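You operate a simulated robot arm through the tools that you are given. There is no shell and no other tool.

The job below is to be done with a simulated two-armed robot. You get a single attempt, and the scene is never put back.

## Task
Shut the blue valve that drips, wipe up its puddle and empty the white cup into the tub.
Fine: use the yellow sponge; put sponge and cup back; leave the other valve open. Set down upright: white cup. What is to be rubbed or washed off counts as gone when no trace of it is left.

It is judged by the outcome, as a careful person would: the job done as asked, and still so three seconds after it is handed in. It fails if anything else is knocked over, pushed out of place, dropped, spilled or broken.

## Robot
Two 7-joint arms with two-finger grippers on one trunk that stands fixed in place. Base frame: the origin is at the foot of the trunk, x ahead of it, y to its left, z up. Readings come in mm, degrees, newtons and seconds.
The left shoulder is at [36, 174, 1253], the right one opposite. With the tool pointing down near the work surface each hand reaches from about 100 to 800 mm from the base axis, measured 20 degrees to its own side. Payload 2.94 kg a hand.
The TCP of each hand is the grasp point between the finger pads, 30 mm short of the fingertips. In the tool frame z runs along the fingers and y along their closing line. The gripper opens to 138 mm; its body begins 109 mm behind the TCP.
Orientation is that of the tool frame in the base frame, as a unit quaternion [w, x, y, z]. With the fingers straight down and closing along the base's y, the tool's x points along the base's -x, its y along +y and its z along -z.

## Interface
- The arms move only by the tool servo_tool. It takes "left_moves", "right_moves" or both (then of equal length, played together; a hand with none holds still); each is a list of rows, each a list of 7 numbers: the finger opening in mm, from 0 to 138, then the shift along the base's x, y, z in units of 40 mm (1.0 is 40 mm), then the turn, a rotation vector about the base's x, y, z in units of 5 degrees (1.0 is 5 degrees). In form: [[claw, tx, ty, tz, rx, ry, rz], ...]. A call has 1 to 20 rows; each row shifts and turns the commanded pose from where the row before left it. A call with a number of a shift or a turn outside -1 to 1 is refused whole. Rows are played at 5 a second. More than 50 mm and 8.6 degrees between two rows, or a gripper value outside its range, and nothing of the call is played. A pose out of reach is approached as far as the arm can. The call stops where the force on the tool passes 40 N (or 10 N more than at its start, if that is more) or the arm is blocked; 0.2 s more then pass. Each finger travels about 45 mm/s and halts on what it meets, pressing with about 32 N; the grip force reading is that of the motor and also rises with nothing between the fingers. The clock runs only during rows and for 0.2 s after the last one: add rows that do not move to give the fingers time. It gives the time, the measured TCP pose, the force on the tool (base axes), the opening and the grip force at its end, in the units of the frame above (readings bear some noise), with the torque about the TCP (base axes, N m) and any sound that the robot's microphone picked up.
- Cameras (640 x 400 px; columns grow to the right, rows downward): "scene" is now at [88.7, -21.7, 1725.6]; the picture's right is [-0.30, -0.96, -0.00], its down [-0.75, 0.23, -0.62] and it looks along [0.59, -0.18, -0.78] (base axes); focal length 311 px, centre (320, 200). "left" rides on the left gripper at [71, -19, -146] in its tool frame; the picture's right is [0.26, 0.97, 0.00], its down [-0.85, 0.23, -0.48] and it looks along [-0.46, 0.12, 0.88] (tool axes); focal length 280 px, centre (320, 200). "right" rides on the right gripper at [71, 19, -146] in its tool frame; the picture's right is [-0.26, 0.97, 0.00], its down [-0.85, -0.23, -0.48] and it looks along [-0.46, -0.12, 0.88] (tool axes); focal length 280 px, centre (320, 200). There is no depth. A picture from a camera that has moved, and an enlarged one, comes with that camera's place and axes in the base frame and with its lens.
- grab_frame(camera): a new picture of that camera. The clock stands still meanwhile.
- lift_body(by): moves the trunk up (or, below 0, down) by that many mm; the arms and the scene camera ride with it, the base frame stays. It gives what a move gives, with no picture.
- aim_head(pan, tilt): turns the head with the scene camera to pan (to the left, within 120 degrees either way) and tilt (down, from -29 to 69), counted from straight ahead of the robot (the tilt from the chest, where the trunk bows). It gives what a move gives.
- enlarge(camera, box): a new picture of the part [left, top, right, bottom] of that camera's present view, enlarged. The clock stands still meanwhile.
- close_job(): hands the job in; it is judged then, once.

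Nothing tells you positions but the pictures and the camera data. Unless the task says otherwise, let go and move clear before handing in.

The tools are called after "Call:" by a JSON object that holds its "api" and its "payload". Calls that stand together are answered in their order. servo_tool: Moves the arms, as the interface text tells. Its arguments: {"type":"object","properties":{"left_moves":{"type":"array","items":{"type":"array","items":{"type":"number"}}},"right_moves":{"type":"array","items":{"type":"array","items":{"type":"number"}}}},"required":[]} The other tools are called the same way: lift_body (by) moves the trunk up or down; aim_head (pan, tilt) turns the head that bears the scene camera; grab_frame (camera) takes a picture; enlarge (camera, box) takes an enlarged picture of a part of a camera's view; close_job () hands the job in.

At the start:

```text
time_s: 0.0
left_position: [585.3, -63.9, 1357.0]
left_tool_rot: [0.0, -0.001, 1.0, 0.0]
left_force: [0.2, -0.6, 0.1]
left_ft_torque: [0.02, 0.0, 0.0]
left_finger_gap: 138.2
left_finger_force: 0.0
right_position: [327.2, -393.4, 1174.6]
right_tool_rot: [0.0, 0.0, 1.0, 0.0]
right_force: [0.0, 0.8, 0.8]
right_ft_torque: [0.02, 0.02, 0.01]
right_finger_gap: 138.0
right_finger_force: 0.0
trunk travel left (down, up): [-425.0, 309.0]
head pan, tilt (commanded): [-17.2, 51.5]
```

scene: 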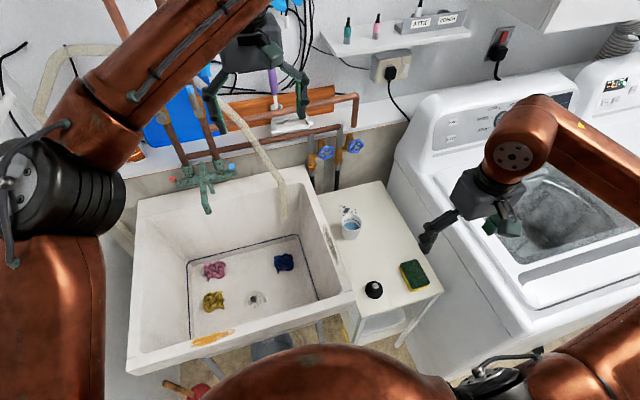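
right: 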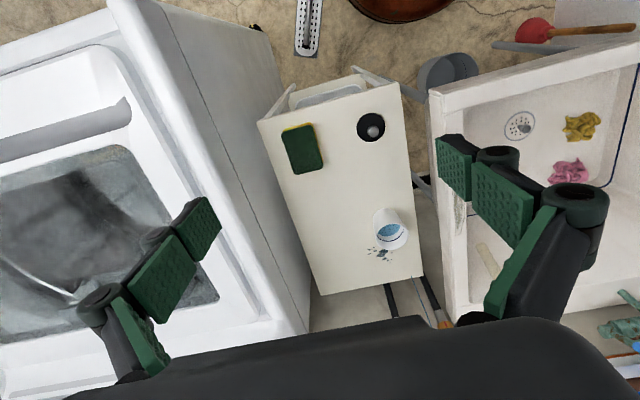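
left: 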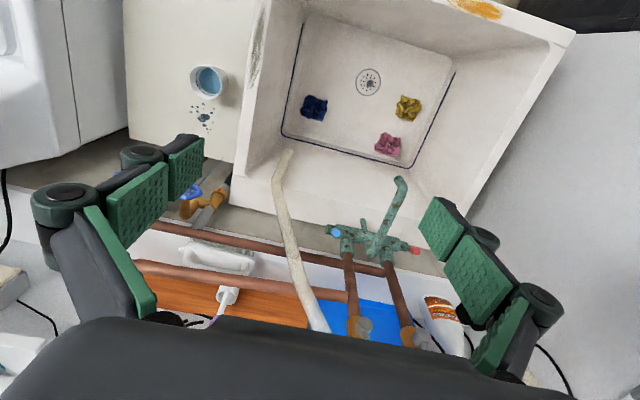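

I see a tub on the left, a small white side table with a white cup holding water, a puddle beside it, a black knob-like object and a yellow/green sponge, and two blue valves on the wall behind. I'll look closer at the valves and the table before moving anything.

Call:
{"api": "enlarge", "payload": {"camera": "scene", "box": [280, 120, 400, 200]}}

Call:
{"api": "enlarge", "payload": {"camera": "scene", "box": [300, 180, 460, 320]}}

Call:
{"api": "enlarge", "payload": {"camera": "left", "box": [120, 50, 280, 250]}}

Call:
{"api": "enlarge", "payload": {"camera": "right", "box": [250, 60, 450, 310]}}

```text
5.00 times, centred on (340, 160) of scene
camera zoom: at [88.7, -21.7, 1725.6], right [-0.3, -0.96, 0.0], down [-0.75, 0.23, -0.62], along [0.59, -0.18, -0.78], focal length 1556 px, centre (220, 400)
```

zoom: 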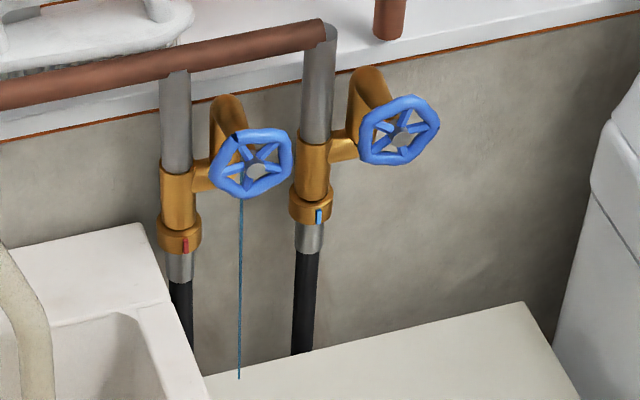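

```text
2.86 times, centred on (380, 250) of scene
camera zoom: at [88.7, -21.7, 1725.6], right [-0.3, -0.96, 0.0], down [-0.75, 0.23, -0.62], along [0.59, -0.18, -0.78], focal length 889 px, centre (149, 57)
```

zoom: 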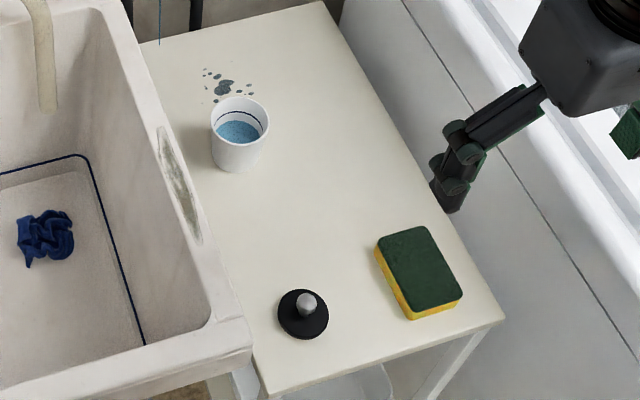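

```text
2.00 times, centred on (200, 150) of left
camera zoom: at [513.7, -80.9, 1501.5], right [-0.26, 0.96, 0.0], down [0.85, 0.23, 0.48], along [0.46, 0.13, -0.88], focal length 561 px, centre (560, 300)
```

zoom: 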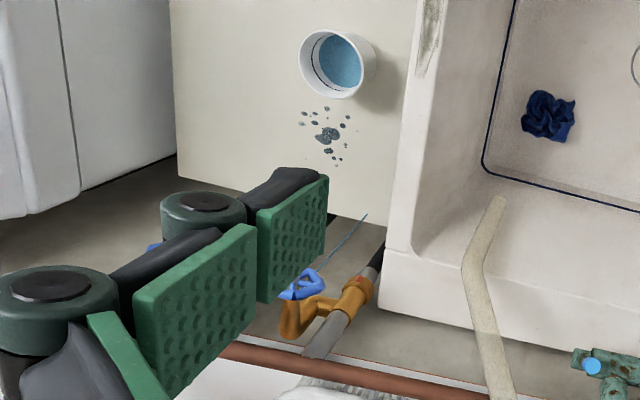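

```text
1.60 times, centred on (350, 185) of right
camera zoom: at [255.2, -372.0, 1320.1], right [0.26, 0.97, 0.0], down [0.85, -0.23, 0.48], along [0.46, -0.12, -0.88], focal length 449 px, centre (272, 224)
```

zoom: 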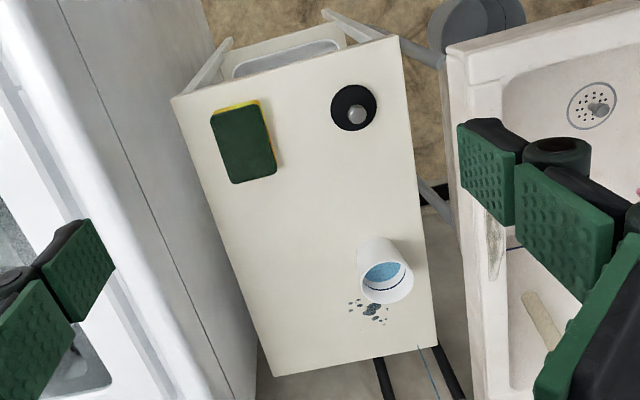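

The left (red-tagged) valve is the one with a thin stream falling; by triangulation the table top is near z≈755, with the puddle near (742,-332), the cup near (650,-313) and the sponge near (420,-450). I'll turn the head to check the surroundings and refine these numbers.

Call:
{"api": "aim_head", "payload": {"pan": -45, "tilt": 45}}

Call:
{"api": "grab_frame", "payload": {"camera": "scene"}}

Call:
{"api": "aim_head", "payload": {"pan": -18, "tilt": 35}}

Call:
{"api": "grab_frame", "payload": {"camera": "scene"}}

Call:
{"api": "enlarge", "payload": {"camera": "scene", "box": [270, 200, 370, 280]}}

```text
time_s: 0.9
left_position: [586.8, -62.7, 1356.6]
left_tool_rot: [0.0, 0.0, 1.0, 0.0]
left_force: [0.1, -0.3, 0.1]
left_ft_torque: [-0.03, 0.01, -0.01]
left_finger_gap: 138.2
left_finger_force: 0.0
right_position: [326.6, -391.5, 1174.2]
right_tool_rot: [0.001, 0.0, 1.0, 0.0]
right_force: [-0.1, 0.3, -0.7]
right_ft_torque: [0.0, -0.01, 0.0]
right_finger_gap: 138.1
right_finger_force: 0.1
trunk travel left (down, up): [-425.0, 309.0]
head pan, tilt (commanded): [-45.0, 45.0]
```

```text
taken
camera scene: at [74.0, -56.8, 1734.4], right [-0.71, -0.71, 0.0], down [-0.5, 0.5, -0.71], along [0.5, -0.5, -0.71], focal length 311 px, centre (320, 200)
```

scene: 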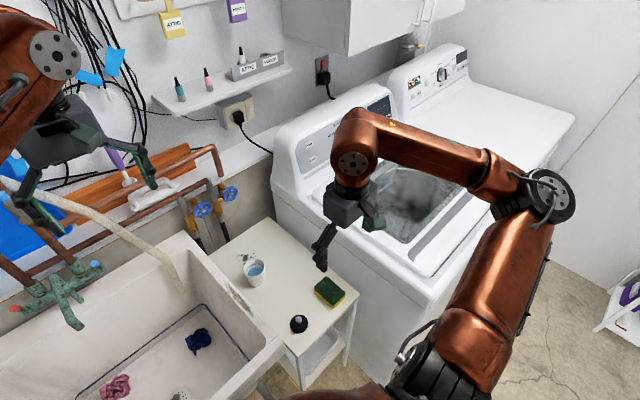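

```text
time_s: 1.8
left_position: [586.2, -63.1, 1357.2]
left_tool_rot: [0.0, -0.001, 1.0, 0.0]
left_force: [-0.4, 0.6, -0.2]
left_ft_torque: [-0.03, 0.04, -0.01]
left_finger_gap: 138.2
left_finger_force: 0.0
right_position: [326.5, -391.9, 1173.5]
right_tool_rot: [0.0, 0.001, 1.0, 0.0]
right_force: [0.2, 0.9, -0.1]
right_ft_torque: [-0.02, 0.04, 0.02]
right_finger_gap: 138.1
right_finger_force: 0.1
trunk travel left (down, up): [-425.0, 309.0]
head pan, tilt (commanded): [-18.0, 35.0]
```

```text
taken
camera scene: at [100.2, -26.7, 1749.2], right [-0.31, -0.95, 0.0], down [-0.55, 0.18, -0.82], along [0.78, -0.25, -0.57], focal length 311 px, centre (320, 200)
```

scene: 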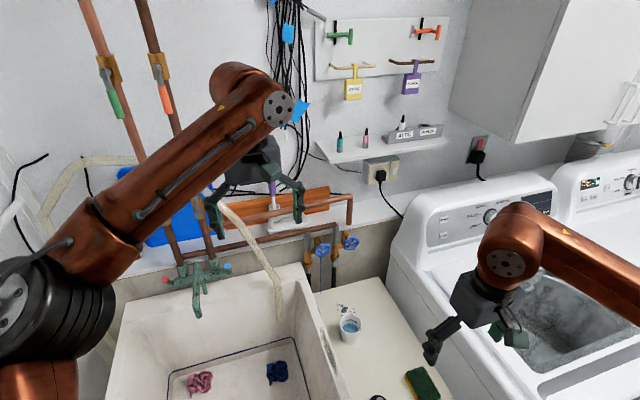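

```text
5.00 times, centred on (320, 240) of scene
camera zoom: at [100.2, -26.7, 1749.2], right [-0.31, -0.95, 0.0], down [-0.55, 0.18, -0.82], along [0.78, -0.25, -0.57], focal length 1556 px, centre (320, 0)
```

zoom: 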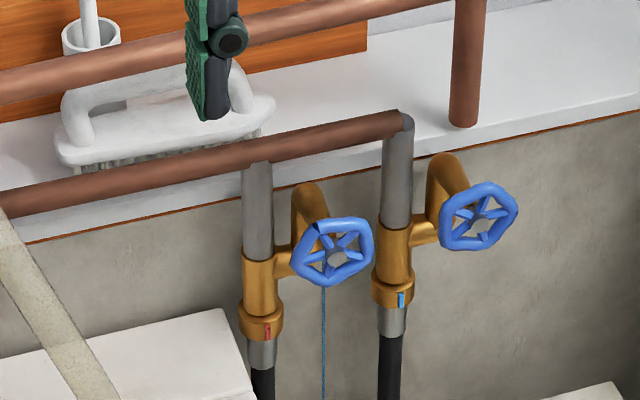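

The red-tagged left valve drips, with its wheel near (850,-284,970) facing the robot. I'll bring the right hand up with its fingers pointing forward in front of that valve so its camera can look at it closely.

Call:
{"api": "servo_tool", "payload": {"right_moves": [[138, 0.3, 0.1, -0.1, 0, -1, 0], [138, 0.3, 0.1, -0.1, 0, -1, 0], [138, 0.3, 0.1, -0.1, 0, -1, 0], [138, 0.3, 0.1, -0.1, 0, -1, 0], [138, 0.3, 0.1, -0.1, 0, -1, 0], [138, 0.3, 0.1, -0.1, 0, -1, 0], [138, 0.3, 0.1, -0.2, 0, -1, 0], [138, 0.3, 0.1, -0.2, 0, -1, 0], [138, 0.3, 0.1, -0.2, 0, -1, 0], [138, 0.3, 0.1, -0.2, 0, -1, 0], [138, 0.3, 0.1, -0.2, 0, -1, 0], [138, 0.3, 0.1, -0.2, 0, -1, 0], [138, 0.3, 0.1, -0.2, 0, -1, 0], [138, 0.3, 0.1, -0.2, 0, -1, 0]]}}

Call:
{"api": "grab_frame", "payload": {"camera": "right"}}

Call:
{"api": "grab_frame", "payload": {"camera": "scene"}}

```text
time_s: 4.8
left_position: [586.0, -62.6, 1356.7]
left_tool_rot: [0.0, -0.001, 1.0, 0.002]
left_force: [0.5, -0.2, -0.9]
left_ft_torque: [0.03, 0.03, 0.01]
left_finger_gap: 137.9
left_finger_force: 0.1
right_position: [459.5, -348.5, 1110.0]
right_tool_rot: [0.462, -0.001, 0.887, 0.0]
right_force: [0.2, 0.4, -0.5]
right_ft_torque: [0.01, -0.01, -0.01]
right_finger_gap: 138.0
right_finger_force: 0.0
right hand out of reach, approached as far as the arm can: row 12, 13, 14
trunk travel left (down, up): [-425.0, 309.0]
head pan, tilt (commanded): [-18.0, 35.0]
```

```text
taken
camera right: at [298.3, -327.8, 1136.3], right [0.15, 0.97, 0.21], down [0.1, -0.23, 0.97], along [0.98, -0.12, -0.13], focal length 280 px, centre (320, 200)
```

right: 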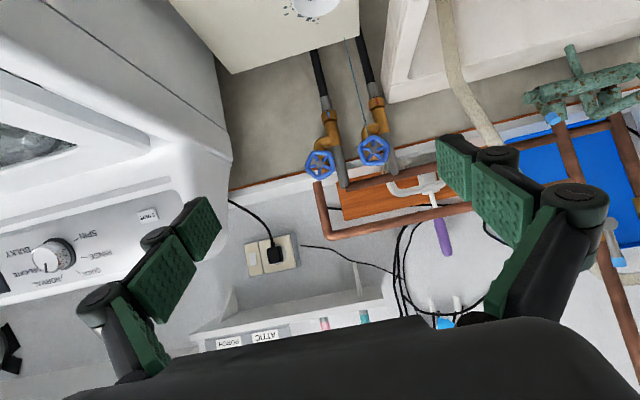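

```text
taken
camera scene: at [100.1, -26.3, 1749.3], right [-0.31, -0.95, 0.0], down [-0.55, 0.18, -0.82], along [0.78, -0.25, -0.57], focal length 311 px, centre (320, 200)
```

scene: 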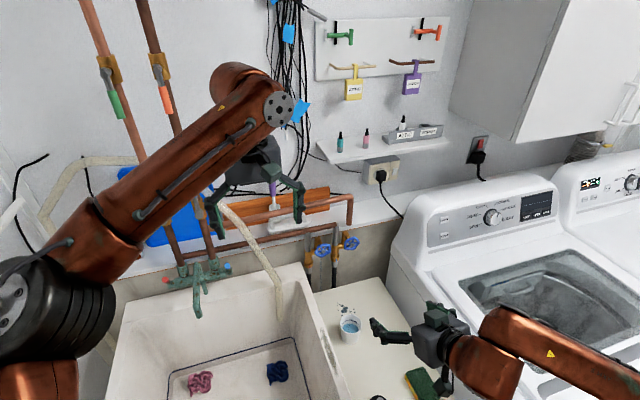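

The wrist hit a limit while close in, stopping at about 55° of pitch. I'll extend forward before turning further.

Call:
{"api": "servo_tool", "payload": {"right_moves": [[138, 0.7, 0.2, -0.2, 0, 0, 0], [138, 0.7, 0.2, -0.2, 0, 0, 0], [138, 0.7, 0.2, -0.2, 0, 0, 0]]}}

```text
time_s: 5.6
left_position: [587.0, -62.2, 1355.6]
left_tool_rot: [-0.001, -0.001, 1.0, -0.001]
left_force: [0.1, -0.4, -0.9]
left_ft_torque: [0.02, 0.04, -0.03]
left_finger_gap: 138.0
left_finger_force: 0.1
right_position: [543.4, -323.6, 1087.3]
right_tool_rot: [0.462, 0.0, 0.887, 0.0]
right_force: [0.3, 0.1, -0.4]
right_ft_torque: [-0.01, 0.04, 0.0]
right_finger_gap: 137.7
right_finger_force: 0.1
trunk travel left (down, up): [-425.0, 309.0]
head pan, tilt (commanded): [-18.0, 35.0]
```

Call:
{"api": "servo_tool", "payload": {"right_moves": [[138, 0.3, 0.1, -0.3, 0, -1, 0], [138, 0.3, 0.1, -0.3, 0, -1, 0], [138, 0.3, 0.1, -0.3, 0, -1, 0], [138, 0.3, 0.1, -0.3, 0, -1, 0], [138, 0.3, 0.1, -0.3, 0, -1, 0], [138, 0.3, 0.1, -0.3, 0, -1, 0], [138, 0.3, 0.1, -0.3, 0, -1, 0]]}}

Call:
{"api": "grab_frame", "payload": {"camera": "right"}}

Call:
{"api": "grab_frame", "payload": {"camera": "scene"}}

```text
time_s: 7.2
left_position: [586.3, -64.9, 1356.1]
left_tool_rot: [0.0, 0.0, 1.0, 0.001]
left_force: [0.5, 0.0, 0.4]
left_ft_torque: [0.07, 0.02, -0.02]
left_finger_gap: 137.8
left_finger_force: 0.1
right_position: [623.5, -312.2, 1018.6]
right_tool_rot: [0.707, -0.002, 0.708, 0.005]
right_force: [-0.1, -0.1, -1.0]
right_ft_torque: [0.0, 0.03, 0.03]
right_finger_gap: 138.1
right_finger_force: 0.1
right hand out of reach, approached as far as the arm can: row 4, 6, 7
trunk travel left (down, up): [-425.0, 309.0]
head pan, tilt (commanded): [-18.0, 35.0]
```

```text
taken
camera right: at [475.9, -293.4, 948.4], right [-0.01, 0.96, 0.27], down [-0.47, -0.24, 0.85], along [0.88, -0.12, 0.46], focal length 280 px, centre (320, 200)
```

right: 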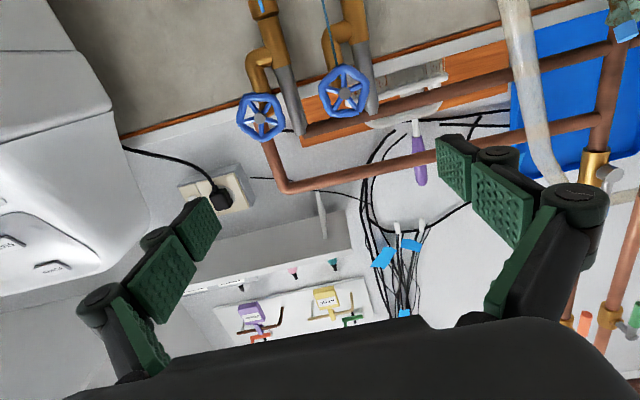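

```text
taken
camera scene: at [100.4, -28.6, 1749.3], right [-0.31, -0.95, 0.0], down [-0.55, 0.18, -0.82], along [0.78, -0.25, -0.57], focal length 311 px, centre (320, 200)
```

scene: 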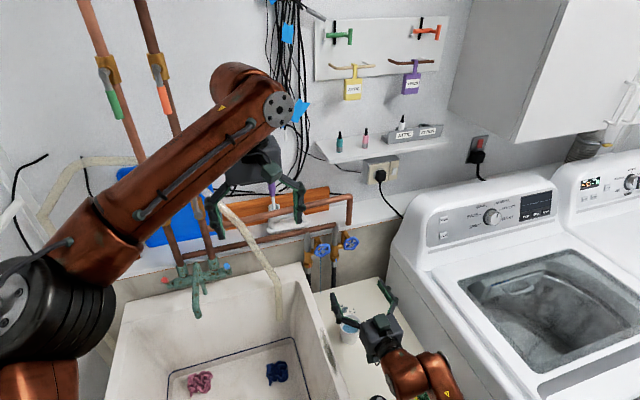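

Now the tool is horizontal; triangulation gives the dripping wheel at about (825,-273,1000) and the other wheel at about (831,-381,1002). Let me zoom in on the wheel from the hand camera.

Call:
{"api": "enlarge", "payload": {"camera": "right", "box": [220, 0, 420, 160]}}

Call:
{"api": "enlarge", "payload": {"camera": "scene", "box": [290, 215, 370, 275]}}

Call:
{"api": "enlarge", "payload": {"camera": "left", "box": [140, 140, 260, 240]}}

```text
2.50 times, centred on (320, 80) of right
camera zoom: at [475.9, -293.4, 948.4], right [-0.01, 0.96, 0.27], down [-0.47, -0.24, 0.85], along [0.88, -0.12, 0.46], focal length 701 px, centre (320, 500)
```

zoom: 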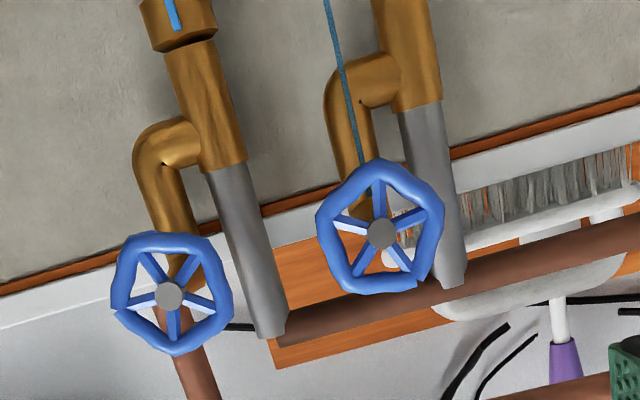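

```text
6.67 times, centred on (330, 245) of scene
camera zoom: at [100.4, -28.6, 1749.3], right [-0.31, -0.95, 0.0], down [-0.55, 0.18, -0.82], along [0.78, -0.25, -0.57], focal length 2075 px, centre (253, -100)
```

zoom: 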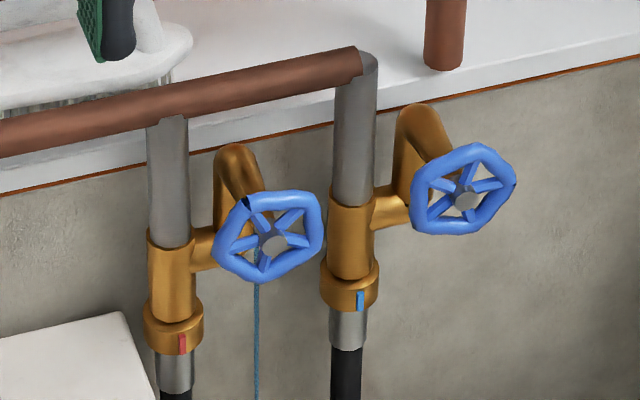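

```text
4.00 times, centred on (200, 190) of left
camera zoom: at [513.6, -83.1, 1501.2], right [-0.26, 0.97, 0.0], down [0.85, 0.23, 0.48], along [0.46, 0.13, -0.88], focal length 1122 px, centre (800, 240)
```

zoom: 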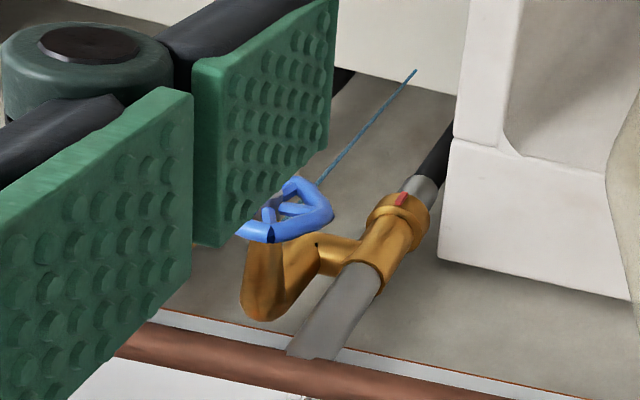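

The wheel is a five-spoked pentagon facing the robot, standing free about 60 mm in front of its pipework. I'll roll the hand by -72° so that its closing line fits a flat/vertex pair, narrow the fingers, and line up on the axis, then check by camera.

Call:
{"api": "servo_tool", "payload": {"right_moves": [[110, 0, 0.07, -0.033, -1, 0, 0], [100, 0, 0.07, -0.033, -1, 0, 0], [95, 0, 0.07, -0.033, -1, 0, 0], [95, 0, 0.07, -0.033, -1, 0, 0], [95, 0, 0.07, -0.033, -1, 0, 0], [95, 0, 0.07, -0.033, -1, 0, 0], [95, 0, 0.07, -0.033, -1, 0, 0], [95, 0, 0.07, -0.033, -1, 0, 0], [95, 0, 0.07, -0.033, -1, 0, 0], [95, 0, 0.07, -0.033, -1, 0, 0], [95, 0, 0.07, -0.033, -1, 0, 0], [95, 0, 0.07, -0.033, -1, 0, 0], [95, 0, 0.07, -0.033, -1, 0, 0], [95, 0, 0.07, -0.033, -1, 0, 0], [95, 0, 0, 0, -0.4, 0, 0]]}}

Call:
{"api": "grab_frame", "payload": {"camera": "right"}}

Call:
{"api": "grab_frame", "payload": {"camera": "scene"}}

```text
time_s: 10.4
left_position: [586.4, -63.3, 1357.3]
left_tool_rot: [-0.001, -0.001, 1.0, 0.001]
left_force: [0.2, -1.0, -0.6]
left_ft_torque: [0.02, -0.01, -0.02]
left_finger_gap: 138.0
left_finger_force: 0.1
right_position: [599.0, -463.0, 1230.1]
right_tool_rot: [0.576, -0.408, 0.585, -0.399]
right_force: [0.1, -0.7, -0.5]
right_ft_torque: [-0.01, -0.01, 0.01]
right_finger_gap: 94.9
right_finger_force: 0.0
right hand out of reach, approached as far as the arm can: row 1, 2, 3, 4, 5, 6, 7, 8, 9, 10, 11, 12, 13, 14
trunk travel left (down, up): [-425.0, 309.0]
head pan, tilt (commanded): [-18.0, 35.0]
```

```text
taken
camera right: at [451.4, -523.8, 1189.3], right [-0.02, 0.58, -0.81], down [-0.47, 0.71, 0.52], along [0.88, 0.39, 0.26], focal length 280 px, centre (320, 200)
```

right: 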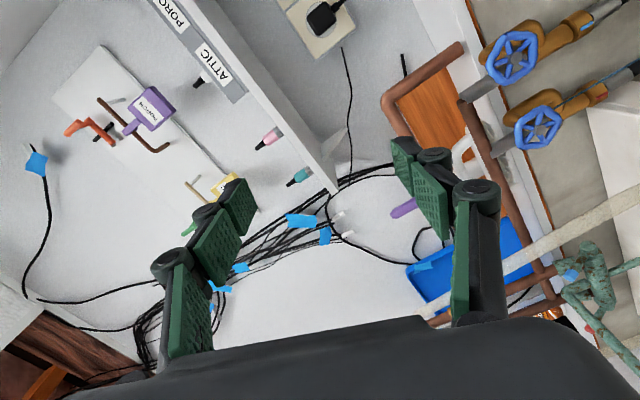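

```text
taken
camera scene: at [100.5, -27.3, 1749.2], right [-0.31, -0.95, 0.0], down [-0.55, 0.18, -0.82], along [0.78, -0.25, -0.57], focal length 311 px, centre (320, 200)
```

scene: 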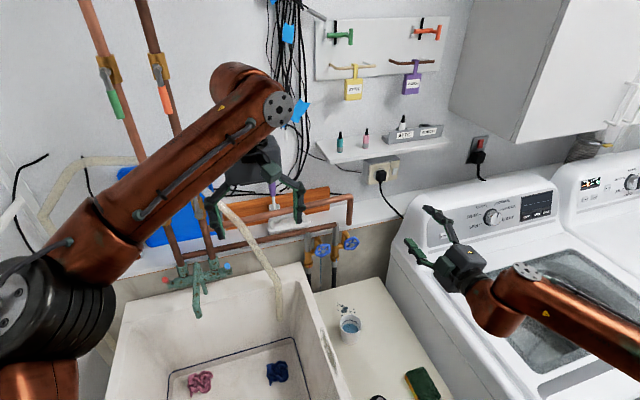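

The wrist limit made the hand drift up and away to (599,-463,1230) — nothing touched. A lower trunk should put the forearm more level with the valve, so I'll check both sides for clearance before lowering.

Call:
{"api": "aim_head", "payload": {"pan": 60, "tilt": 45}}

Call:
{"api": "grab_frame", "payload": {"camera": "scene"}}

Call:
{"api": "aim_head", "payload": {"pan": -70, "tilt": 50}}

Call:
{"api": "grab_frame", "payload": {"camera": "scene"}}

Call:
{"api": "aim_head", "payload": {"pan": 0, "tilt": 65}}

Call:
{"api": "grab_frame", "payload": {"camera": "scene"}}

```text
time_s: 11.9
left_position: [584.7, -62.4, 1357.0]
left_tool_rot: [0.001, -0.001, 1.0, 0.0]
left_force: [-0.1, -1.1, -0.4]
left_ft_torque: [-0.04, -0.01, 0.0]
left_finger_gap: 137.8
left_finger_force: 0.1
right_position: [599.1, -464.4, 1231.0]
right_tool_rot: [0.577, -0.407, 0.585, -0.4]
right_force: [-0.4, 0.1, 0.2]
right_ft_torque: [-0.01, 0.0, 0.01]
right_finger_gap: 95.0
right_finger_force: 0.0
trunk travel left (down, up): [-425.0, 309.0]
head pan, tilt (commanded): [60.0, 45.0]
```

```text
taken
camera scene: at [57.2, 71.0, 1734.5], right [0.87, -0.5, 0.0], down [-0.35, -0.61, -0.71], along [0.35, 0.61, -0.71], focal length 311 px, centre (320, 200)
```

scene: 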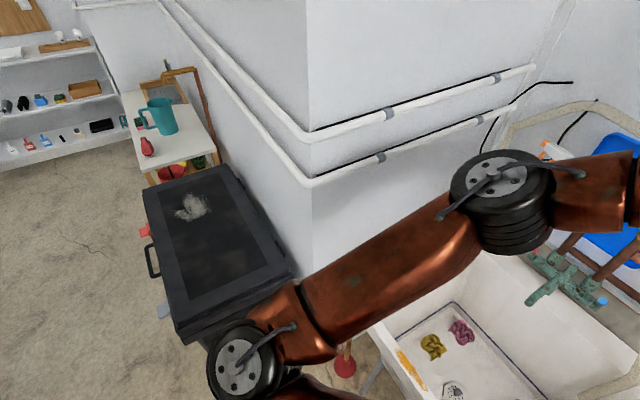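

```text
time_s: 14.1
left_position: [586.7, -62.2, 1357.5]
left_tool_rot: [0.0, -0.001, 1.0, 0.001]
left_force: [-0.3, 0.4, 0.0]
left_ft_torque: [0.0, 0.02, 0.02]
left_finger_gap: 137.9
left_finger_force: 0.1
right_position: [598.6, -463.7, 1229.7]
right_tool_rot: [0.576, -0.408, 0.585, -0.399]
right_force: [0.1, 0.9, 0.8]
right_ft_torque: [-0.05, -0.02, -0.01]
right_finger_gap: 94.8
right_finger_force: 0.0
trunk travel left (down, up): [-425.0, 309.0]
head pan, tilt (commanded): [-70.0, 50.0]
```

```text
taken
camera scene: at [42.9, -71.8, 1727.5], right [-0.94, -0.34, 0.0], down [-0.26, 0.72, -0.64], along [0.22, -0.6, -0.77], focal length 311 px, centre (320, 200)
```

scene: 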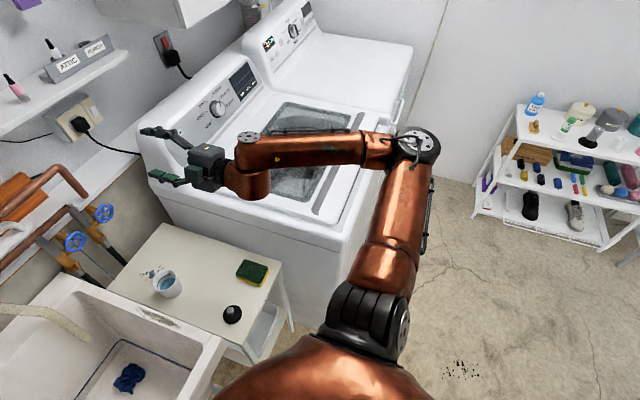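

```text
time_s: 15.5
left_position: [587.2, -63.2, 1356.2]
left_tool_rot: [0.0, -0.001, 1.0, 0.0]
left_force: [-0.1, 0.5, -0.2]
left_ft_torque: [0.01, 0.02, 0.0]
left_finger_gap: 137.8
left_finger_force: 0.1
right_position: [597.9, -463.6, 1229.8]
right_tool_rot: [0.576, -0.407, 0.585, -0.4]
right_force: [-0.9, -0.5, -0.1]
right_ft_torque: [0.0, -0.02, -0.02]
right_finger_gap: 95.0
right_finger_force: 0.0
trunk travel left (down, up): [-425.0, 309.0]
head pan, tilt (commanded): [0.0, 65.0]
```

```text
taken
camera scene: at [77.2, 0.5, 1709.4], right [0.0, -1.0, 0.0], down [-0.91, 0.0, -0.42], along [0.42, 0.0, -0.91], focal length 311 px, centre (320, 200)
```

scene: 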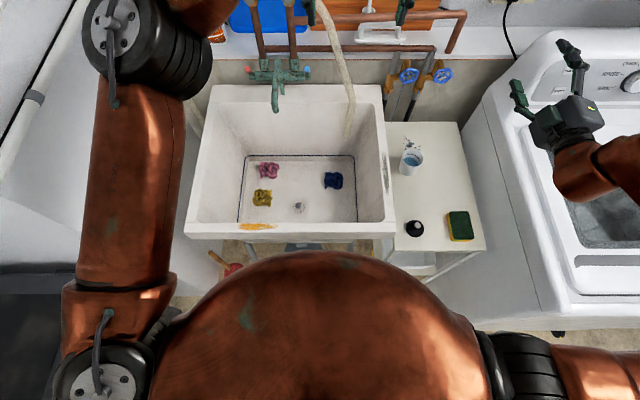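

Both sides look clear for lowering. I'll first bring the right hand back over the table (away from the washer) with the roll undone, then lower the trunk 200 mm.

Call:
{"api": "servo_tool", "payload": {"right_moves": [[95, 0, 0.25, 0, 1, 0, 0], [95, 0, 0.25, 0, 1, 0, 0], [95, 0, 0.25, 0, 1, 0, 0], [95, 0, 0.25, 0, 1, 0, 0], [95, 0, 0.25, 0, 1, 0, 0], [95, 0, 0.25, 0, 1, 0, 0], [95, 0, 0.25, 0, 1, 0, 0], [95, 0, 0.25, 0, 1, 0, 0], [95, 0, 0.25, 0, 1, 0, 0], [95, 0, 0.25, 0, 1, 0, 0]]}}

Call:
{"api": "grab_frame", "payload": {"camera": "scene"}}

```text
time_s: 17.7
left_position: [585.7, -63.1, 1356.6]
left_tool_rot: [0.0, -0.001, 1.0, 0.0]
left_force: [0.5, 0.7, -0.8]
left_ft_torque: [0.01, 0.01, 0.03]
left_finger_gap: 138.1
left_finger_force: 0.1
right_position: [598.5, -363.6, 1230.2]
right_tool_rot: [0.694, -0.135, 0.694, -0.135]
right_force: [-0.5, 0.3, 0.1]
right_ft_torque: [0.0, 0.02, 0.0]
right_finger_gap: 94.8
right_finger_force: 0.1
trunk travel left (down, up): [-425.0, 309.0]
head pan, tilt (commanded): [0.0, 65.0]
```

```text
taken
camera scene: at [77.5, 1.0, 1709.4], right [0.0, -1.0, 0.0], down [-0.91, 0.0, -0.42], along [0.42, 0.0, -0.91], focal length 311 px, centre (320, 200)
```

scene: 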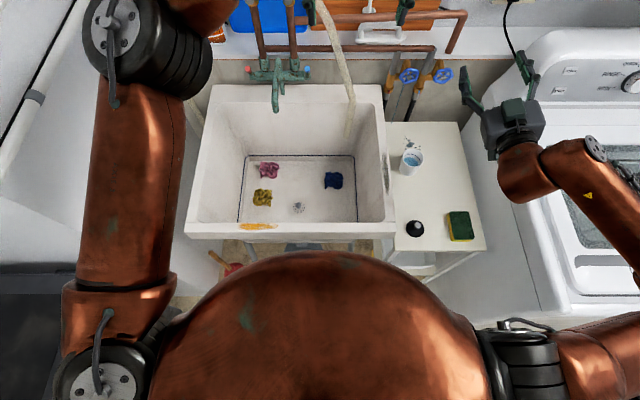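

Call:
{"api": "servo_tool", "payload": {"right_moves": [[95, 0, 0.5, 0.3, 0, 0, 0], [95, 0, 0.5, 0.3, 0, 0, 0], [95, 0, 0.4, 0.3, 0, 0, 0]]}}

Call:
{"api": "lift_body", "payload": {"by": -100}}

Call:
{"api": "aim_head", "payload": {"pan": -50, "tilt": 50}}

Call:
{"api": "grab_frame", "payload": {"camera": "scene"}}

Call:
{"api": "grab_frame", "payload": {"camera": "right"}}

```text
time_s: 18.5
left_position: [586.1, -61.4, 1357.1]
left_tool_rot: [0.0, -0.001, 1.0, 0.001]
left_force: [0.4, 0.0, 0.7]
left_ft_torque: [0.0, 0.02, 0.04]
left_finger_gap: 138.0
left_finger_force: 0.0
right_position: [599.3, -306.1, 1265.4]
right_tool_rot: [0.694, -0.134, 0.695, -0.134]
right_force: [0.5, 0.1, -0.2]
right_ft_torque: [0.01, -0.03, 0.01]
right_finger_gap: 94.8
right_finger_force: 0.0
trunk travel left (down, up): [-425.0, 309.0]
head pan, tilt (commanded): [0.0, 65.0]
```

```text
time_s: 19.8
left_position: [583.9, -63.2, 1257.7]
left_tool_rot: [0.001, -0.002, 1.0, -0.001]
left_force: [-0.6, -0.5, -0.9]
left_ft_torque: [0.0, -0.06, 0.01]
left_finger_gap: 138.0
left_finger_force: 0.0
right_position: [598.7, -307.7, 1167.0]
right_tool_rot: [0.694, -0.135, 0.693, -0.136]
right_force: [0.0, 0.0, -0.2]
right_ft_torque: [-0.01, 0.0, 0.01]
right_finger_gap: 94.5
right_finger_force: 0.0
trunk travel left (down, up): [-325.0, 409.0]
head pan, tilt (commanded): [0.0, 65.0]
```

```text
time_s: 21.0
left_position: [585.7, -63.2, 1256.0]
left_tool_rot: [0.0, 0.0, 1.0, 0.0]
left_force: [-0.8, 0.1, -0.1]
left_ft_torque: [0.0, -0.01, -0.01]
left_finger_gap: 138.1
left_finger_force: 0.0
right_position: [598.6, -307.7, 1165.4]
right_tool_rot: [0.694, -0.136, 0.694, -0.134]
right_force: [0.7, 0.2, 0.6]
right_ft_torque: [0.0, 0.0, 0.01]
right_finger_gap: 94.8
right_finger_force: 0.0
trunk travel left (down, up): [-325.0, 409.0]
head pan, tilt (commanded): [-50.0, 50.0]
```

```text
taken
camera scene: at [111.5, -58.2, 1626.9], right [-0.77, -0.64, 0.0], down [-0.49, 0.59, -0.64], along [0.41, -0.49, -0.77], focal length 311 px, centre (320, 200)
```

scene: 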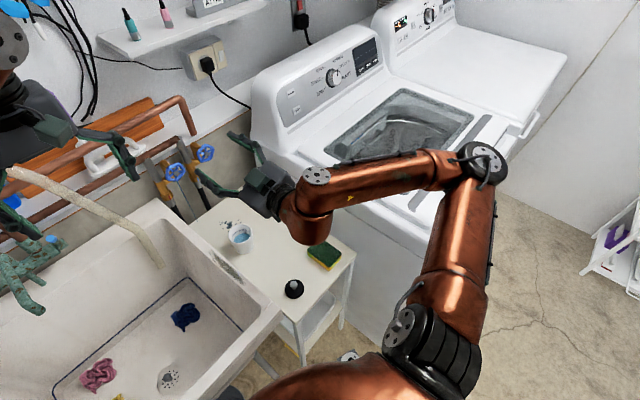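

```text
taken
camera right: at [452.0, -316.0, 1092.5], right [0.0, 0.99, -0.12], down [-0.48, 0.1, 0.87], along [0.88, 0.06, 0.47], focal length 280 px, centre (320, 200)
```

right: 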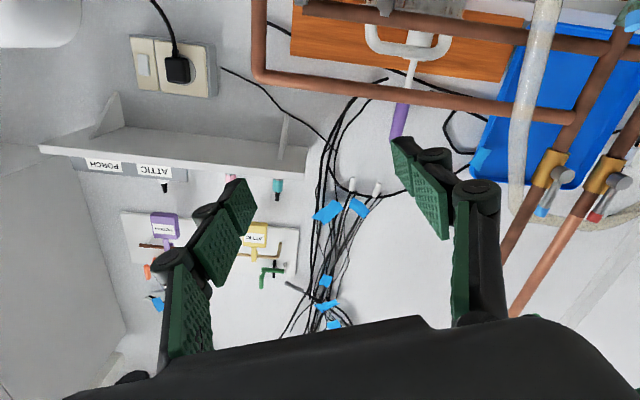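

The arm and forearm clear the washer comfortably. I'll lower a further 100 mm.

Call:
{"api": "lift_body", "payload": {"by": -100}}

Call:
{"api": "servo_tool", "payload": {"right_moves": [[95, 0.2, 0.14, -0.3, -1, 0, 0], [95, 0.2, 0.14, -0.3, -1, 0, 0], [95, 0.2, 0.14, -0.3, -1, 0, 0], [95, 0.2, 0.14, -0.3, -1, 0, 0], [95, 0.2, 0.14, -0.3, -1, 0, 0]]}}

Call:
{"api": "grab_frame", "payload": {"camera": "right"}}

```text
time_s: 22.0
left_position: [580.2, -49.8, 1181.2]
left_tool_rot: [0.003, -0.002, 1.0, -0.006]
left_force: [1.4, -0.9, -0.9]
left_ft_torque: [0.04, 0.16, -0.02]
left_finger_gap: 137.9
left_finger_force: 0.0
right_position: [589.2, -326.1, 1146.5]
right_tool_rot: [0.661, -0.241, 0.64, -0.309]
right_force: [0.3, 0.4, 0.2]
right_ft_torque: [-0.05, -0.01, -0.01]
right_finger_gap: 95.1
right_finger_force: 0.0
trunk travel left (down, up): [-246.0, 488.0]
head pan, tilt (commanded): [-50.0, 50.0]
stopped: the arm was blocked; the commanded pose is now the measured one
```

```text
time_s: 23.2
left_position: [581.3, -62.9, 1180.1]
left_tool_rot: [0.003, 0.0, 1.0, 0.0]
left_force: [-1.8, -0.7, 0.6]
left_ft_torque: [0.05, -0.15, 0.03]
left_finger_gap: 137.6
left_finger_force: 0.1
right_position: [612.0, -350.2, 1103.0]
right_tool_rot: [0.602, -0.363, 0.577, -0.416]
right_force: [0.0, -0.3, -0.3]
right_ft_torque: [-0.02, 0.03, 0.01]
right_finger_gap: 95.2
right_finger_force: 0.0
right hand out of reach, approached as far as the arm can: row 4, 5
trunk travel left (down, up): [-246.0, 488.0]
head pan, tilt (commanded): [-50.0, 50.0]
```

```text
taken
camera right: at [466.2, -401.1, 1047.1], right [0.08, 0.62, -0.78], down [-0.48, 0.71, 0.51], along [0.87, 0.33, 0.36], focal length 280 px, centre (320, 200)
```

right: 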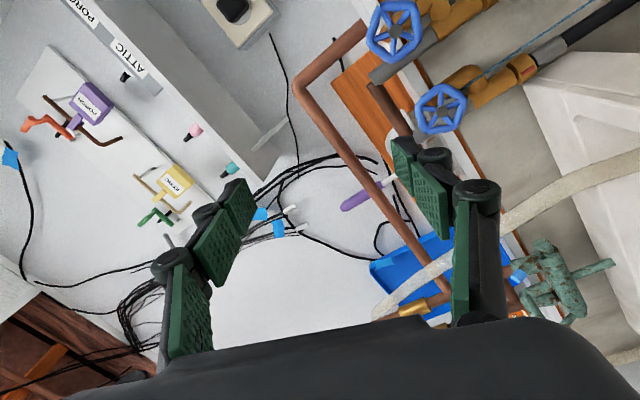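

The lowering stopped because something blocked the right arm at 79 mm. I'll look at where the arm touches before doing anything else.

Call:
{"api": "grab_frame", "payload": {"camera": "scene"}}

Call:
{"api": "aim_head", "payload": {"pan": -80, "tilt": 55}}

Call:
{"api": "grab_frame", "payload": {"camera": "scene"}}

```text
taken
camera scene: at [159.9, -62.4, 1545.4], right [-0.77, -0.64, 0.0], down [-0.49, 0.59, -0.64], along [0.41, -0.49, -0.77], focal length 311 px, centre (320, 200)
```

scene: 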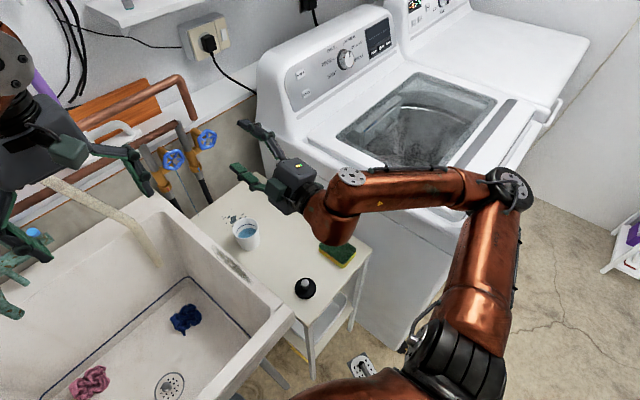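

```text
time_s: 24.1
left_position: [585.8, -61.0, 1177.7]
left_tool_rot: [0.0, -0.002, 1.0, 0.0]
left_force: [0.4, -0.1, 0.6]
left_ft_torque: [-0.02, 0.0, 0.03]
left_finger_gap: 138.1
left_finger_force: 0.1
right_position: [616.0, -351.2, 1102.7]
right_tool_rot: [0.601, -0.361, 0.578, -0.417]
right_force: [-1.2, -0.1, -0.4]
right_ft_torque: [0.03, 0.0, -0.01]
right_finger_gap: 95.1
right_finger_force: 0.0
trunk travel left (down, up): [-246.0, 488.0]
head pan, tilt (commanded): [-80.0, 55.0]
```

```text
taken
camera scene: at [127.5, -70.2, 1538.7], right [-0.98, -0.17, 0.0], down [-0.14, 0.81, -0.57], along [0.1, -0.56, -0.82], focal length 311 px, centre (320, 200)
```

scene: 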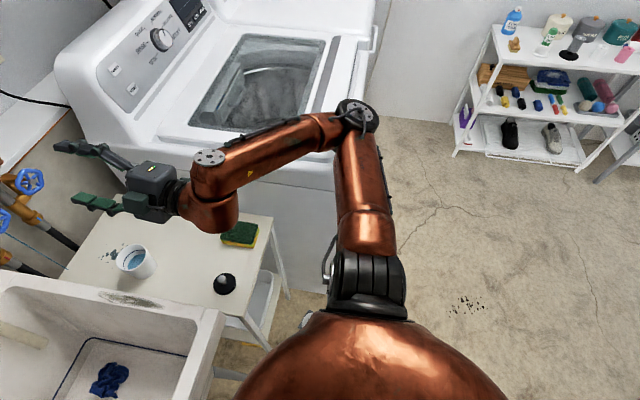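

The block looks kinematic (wrist limit while folding), since there's visible clearance to the washer and no force at the hand. The hand already has roll ≈ -67°, so I'll move forward and onto the wheel axis, stopping about 80 mm short.

Call:
{"api": "servo_tool", "payload": {"right_moves": [[95, 0.5, 0.38, -0.5, 0, 0, 0], [95, 0.5, 0.38, -0.5, 0, 0, 0], [95, 0.5, 0.38, -0.5, 0, 0, 0], [95, 0.5, 0.38, -0.5, 0, 0, 0], [95, 0.5, 0.38, -0.5, 0, 0, 0]]}}

Call:
{"api": "grab_frame", "payload": {"camera": "right"}}

Call:
{"api": "aim_head", "payload": {"pan": -25, "tilt": 40}}

Call:
{"api": "grab_frame", "payload": {"camera": "scene"}}

```text
time_s: 25.3
left_position: [586.0, -62.0, 1177.6]
left_tool_rot: [0.0, -0.002, 1.0, -0.001]
left_force: [-0.2, 0.0, 0.0]
left_ft_torque: [0.0, 0.0, 0.0]
left_finger_gap: 137.9
left_finger_force: 0.0
right_position: [623.6, -342.6, 1107.2]
right_tool_rot: [0.593, -0.376, 0.569, -0.428]
right_force: [0.4, 0.7, -0.3]
right_ft_torque: [-0.02, -0.02, 0.02]
right_finger_gap: 95.1
right_finger_force: 0.0
right hand out of reach, approached as far as the arm can: row 1, 2, 3, 4, 5
trunk travel left (down, up): [-246.0, 488.0]
head pan, tilt (commanded): [-80.0, 55.0]
```

```text
taken
camera right: at [477.4, -395.2, 1055.2], right [0.08, 0.58, -0.81], down [-0.48, 0.73, 0.48], along [0.87, 0.35, 0.34], focal length 280 px, centre (320, 200)
```

right: 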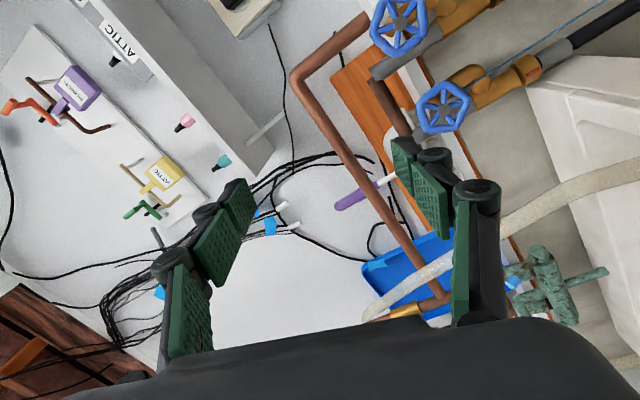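

```text
time_s: 26.6
left_position: [586.3, -63.1, 1177.4]
left_tool_rot: [-0.001, -0.002, 1.0, 0.001]
left_force: [-0.2, -0.3, 0.3]
left_ft_torque: [0.02, 0.0, 0.01]
left_finger_gap: 138.2
left_finger_force: 0.1
right_position: [623.6, -342.6, 1108.6]
right_tool_rot: [0.593, -0.376, 0.569, -0.428]
right_force: [1.2, -0.1, 0.8]
right_ft_torque: [0.04, 0.01, 0.0]
right_finger_gap: 94.9
right_finger_force: 0.0
trunk travel left (down, up): [-246.0, 488.0]
head pan, tilt (commanded): [-25.0, 40.0]
```

```text
taken
camera scene: at [191.8, -35.6, 1559.4], right [-0.42, -0.91, 0.0], down [-0.58, 0.27, -0.77], along [0.69, -0.32, -0.64], focal length 311 px, centre (320, 200)
```

scene: 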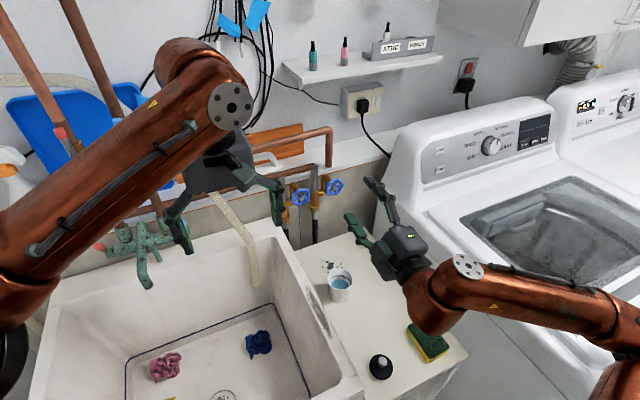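

The negative-roll direction is at a joint limit here. I'll undo the roll, then advance onto the wheel axis with a horizontal closing line and find out which roll range is available.

Call:
{"api": "servo_tool", "payload": {"right_moves": [[95, 0, 0, 0, 1, 0, 0], [95, 0, 0, 0, 1, 0, 0], [95, 0, 0, 0, 1, 0, 0], [95, 0, 0, 0, 1, 0, 0], [95, 0, 0, 0, 1, 0, 0], [95, 0, 0, 0, 1, 0, 0], [95, 0, 0, 0, 1, 0, 0], [95, 0, 0, 0, 1, 0, 0], [95, 0, 0, 0, 1, 0, 0], [95, 0, 0, 0, 1, 0, 0], [95, 0, 0, 0, 1, 0, 0], [95, 0, 0, 0, 1, 0, 0], [95, 0, 0, 0, 1, 0, 0], [95, 0, 0, 0, 0.8, 0, 0]]}}

```text
time_s: 29.6
left_position: [586.4, -62.4, 1177.7]
left_tool_rot: [-0.001, -0.001, 1.0, 0.0]
left_force: [-0.5, 0.9, -0.6]
left_ft_torque: [0.02, 0.04, 0.02]
left_finger_gap: 137.9
left_finger_force: 0.0
right_position: [622.1, -341.3, 1109.5]
right_tool_rot: [0.702, 0.032, 0.71, -0.035]
right_force: [0.2, 0.0, -0.6]
right_ft_torque: [-0.03, -0.02, -0.02]
right_finger_gap: 94.9
right_finger_force: 0.0
trunk travel left (down, up): [-246.0, 488.0]
head pan, tilt (commanded): [-25.0, 40.0]
```

Call:
{"api": "servo_tool", "payload": {"right_moves": [[95, 0.49, 0.34, -0.55, 0, 0, 0.22], [95, 0.49, 0.34, -0.55, 0, 0, 0.22], [95, 0.49, 0.34, -0.55, 0, 0, 0.22], [95, 0.49, 0.34, -0.55, 0, 0, 0.22], [95, 0.49, 0.34, -0.55, 0, 0, 0.22]]}}

Call:
{"api": "grab_frame", "payload": {"camera": "right"}}

Call:
{"api": "grab_frame", "payload": {"camera": "scene"}}

```text
time_s: 30.3
left_position: [583.6, -50.8, 1180.4]
left_tool_rot: [0.001, -0.006, 1.0, -0.004]
left_force: [-0.4, 0.6, 0.9]
left_ft_torque: [0.01, -0.03, -0.02]
left_finger_gap: 137.9
left_finger_force: 0.0
right_position: [645.9, -378.8, 1190.5]
right_tool_rot: [0.721, -0.106, 0.63, -0.268]
right_force: [-0.9, -0.6, 0.0]
right_ft_torque: [-0.01, 0.08, 0.05]
right_finger_gap: 95.1
right_finger_force: 0.0
trunk travel left (down, up): [-246.0, 488.0]
head pan, tilt (commanded): [-25.0, 40.0]
stopped in row 3 (right hand): the arm was blocked; the commanded pose is now the measured one
```

```text
taken
camera right: at [513.4, -372.2, 1094.3], right [0.23, 0.94, -0.25], down [-0.57, 0.34, 0.75], along [0.79, -0.03, 0.61], focal length 280 px, centre (320, 200)
```

right: 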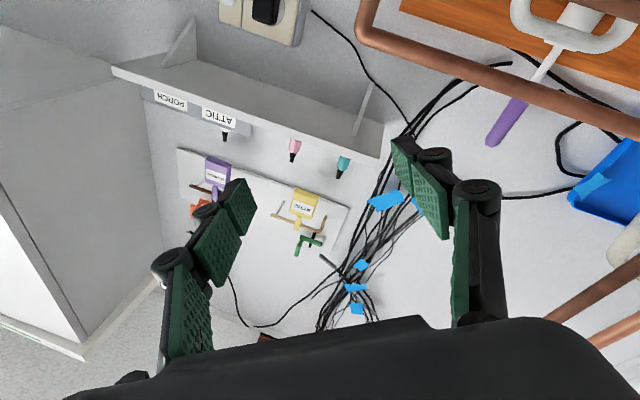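

```text
taken
camera scene: at [213.2, -23.1, 1558.6], right [-0.42, -0.91, 0.01], down [-0.59, 0.26, -0.76], along [0.69, -0.33, -0.65], focal length 311 px, centre (320, 200)
```

scene: 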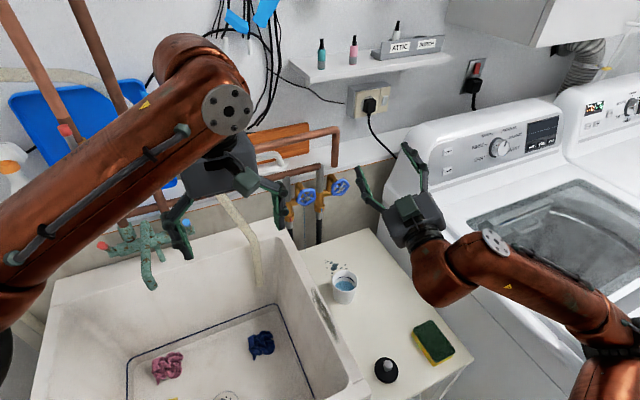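

The arm was blocked again and the hand got deflected, with the left hand shifting slightly too, so some link may be touching something. I'll look around the right elbow and forearm carefully.

Call:
{"api": "aim_head", "payload": {"pan": -75, "tilt": 45}}

Call:
{"api": "grab_frame", "payload": {"camera": "scene"}}

Call:
{"api": "aim_head", "payload": {"pan": -50, "tilt": 69}}

Call:
{"api": "grab_frame", "payload": {"camera": "scene"}}

Call:
{"api": "grab_frame", "payload": {"camera": "left"}}

```text
time_s: 31.5
left_position: [582.2, -51.9, 1179.6]
left_tool_rot: [0.001, -0.003, 1.0, -0.002]
left_force: [-0.1, -0.6, -0.2]
left_ft_torque: [-0.03, -0.01, 0.0]
left_finger_gap: 138.0
left_finger_force: 0.1
right_position: [645.0, -380.2, 1186.4]
right_tool_rot: [0.719, -0.102, 0.634, -0.266]
right_force: [0.3, -0.4, -0.1]
right_ft_torque: [0.02, -0.04, 0.02]
right_finger_gap: 95.1
right_finger_force: 0.0
trunk travel left (down, up): [-246.0, 488.0]
head pan, tilt (commanded): [-75.0, 45.0]
```

```text
taken
camera scene: at [174.1, -63.0, 1553.4], right [-0.97, -0.26, 0.03], down [-0.2, 0.68, -0.71], along [0.17, -0.69, -0.7], focal length 311 px, centre (320, 200)
```

scene: 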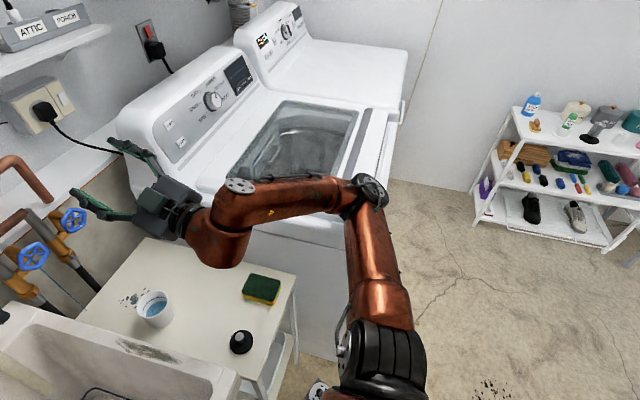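

```text
time_s: 32.4
left_position: [582.2, -50.7, 1182.0]
left_tool_rot: [0.001, -0.004, 1.0, -0.002]
left_force: [-0.1, 0.4, 0.1]
left_ft_torque: [0.01, 0.01, -0.01]
left_finger_gap: 138.1
left_finger_force: 0.0
right_position: [644.3, -381.0, 1188.0]
right_tool_rot: [0.719, -0.103, 0.633, -0.267]
right_force: [-0.9, -0.4, -0.2]
right_ft_torque: [-0.02, -0.02, 0.0]
right_finger_gap: 95.0
right_finger_force: 0.1
trunk travel left (down, up): [-246.0, 488.0]
head pan, tilt (commanded): [-50.0, 68.8]
```

```text
taken
camera scene: at [182.6, -29.6, 1524.0], right [-0.77, -0.64, 0.02], down [-0.61, 0.71, -0.36], along [0.21, -0.29, -0.93], focal length 311 px, centre (320, 200)
```

scene: 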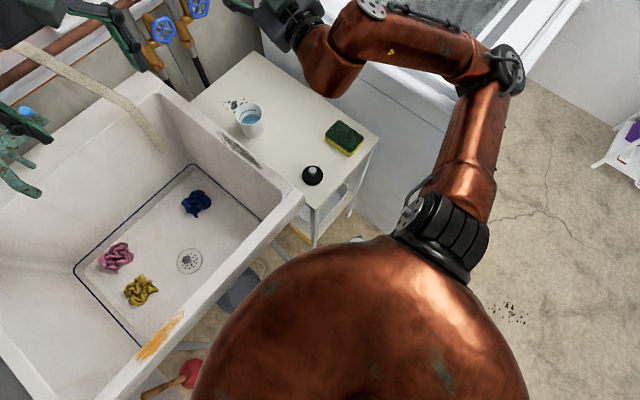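

```text
taken
camera left: at [510.0, -69.4, 1326.1], right [-0.27, 0.96, -0.01], down [0.85, 0.24, 0.48], along [0.46, 0.12, -0.88], focal length 280 px, centre (320, 200)
```

left: 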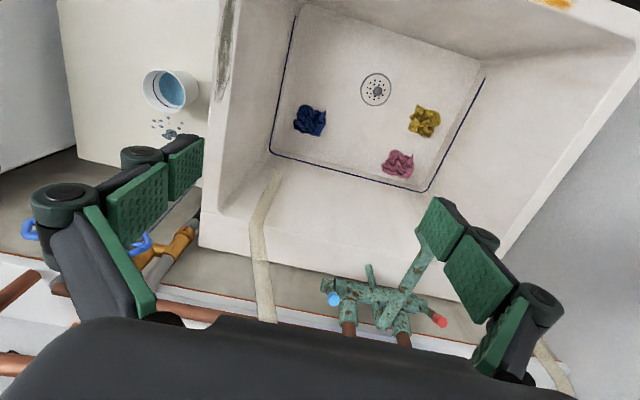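

The trunk image is slightly tilted, meaning a link really is pressing on something (likely the forearm against the washer edge, as the trunk also moves forward when lowered). I'll raise the trunk again to relieve it.

Call:
{"api": "lift_body", "payload": {"by": 80}}

Call:
{"api": "grab_frame", "payload": {"camera": "scene"}}

```text
time_s: 33.6
left_position: [592.1, -47.9, 1256.7]
left_tool_rot: [-0.003, -0.004, 1.0, -0.004]
left_force: [-0.9, 0.4, -0.6]
left_ft_torque: [-0.02, -0.21, 0.06]
left_finger_gap: 138.1
left_finger_force: 0.2
right_position: [653.1, -376.8, 1263.9]
right_tool_rot: [0.718, -0.105, 0.636, -0.263]
right_force: [0.9, 4.3, 6.5]
right_ft_torque: [0.32, 0.77, -0.45]
right_finger_gap: 95.2
right_finger_force: 0.0
trunk travel left (down, up): [-326.0, 408.0]
head pan, tilt (commanded): [-50.0, 68.8]
```

```text
taken
camera scene: at [130.8, -16.6, 1606.7], right [-0.76, -0.65, 0.03], down [-0.61, 0.7, -0.36], along [0.22, -0.29, -0.93], focal length 311 px, centre (320, 200)
```

scene: 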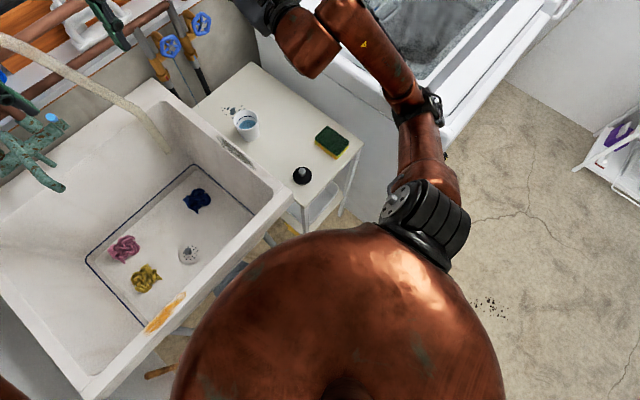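

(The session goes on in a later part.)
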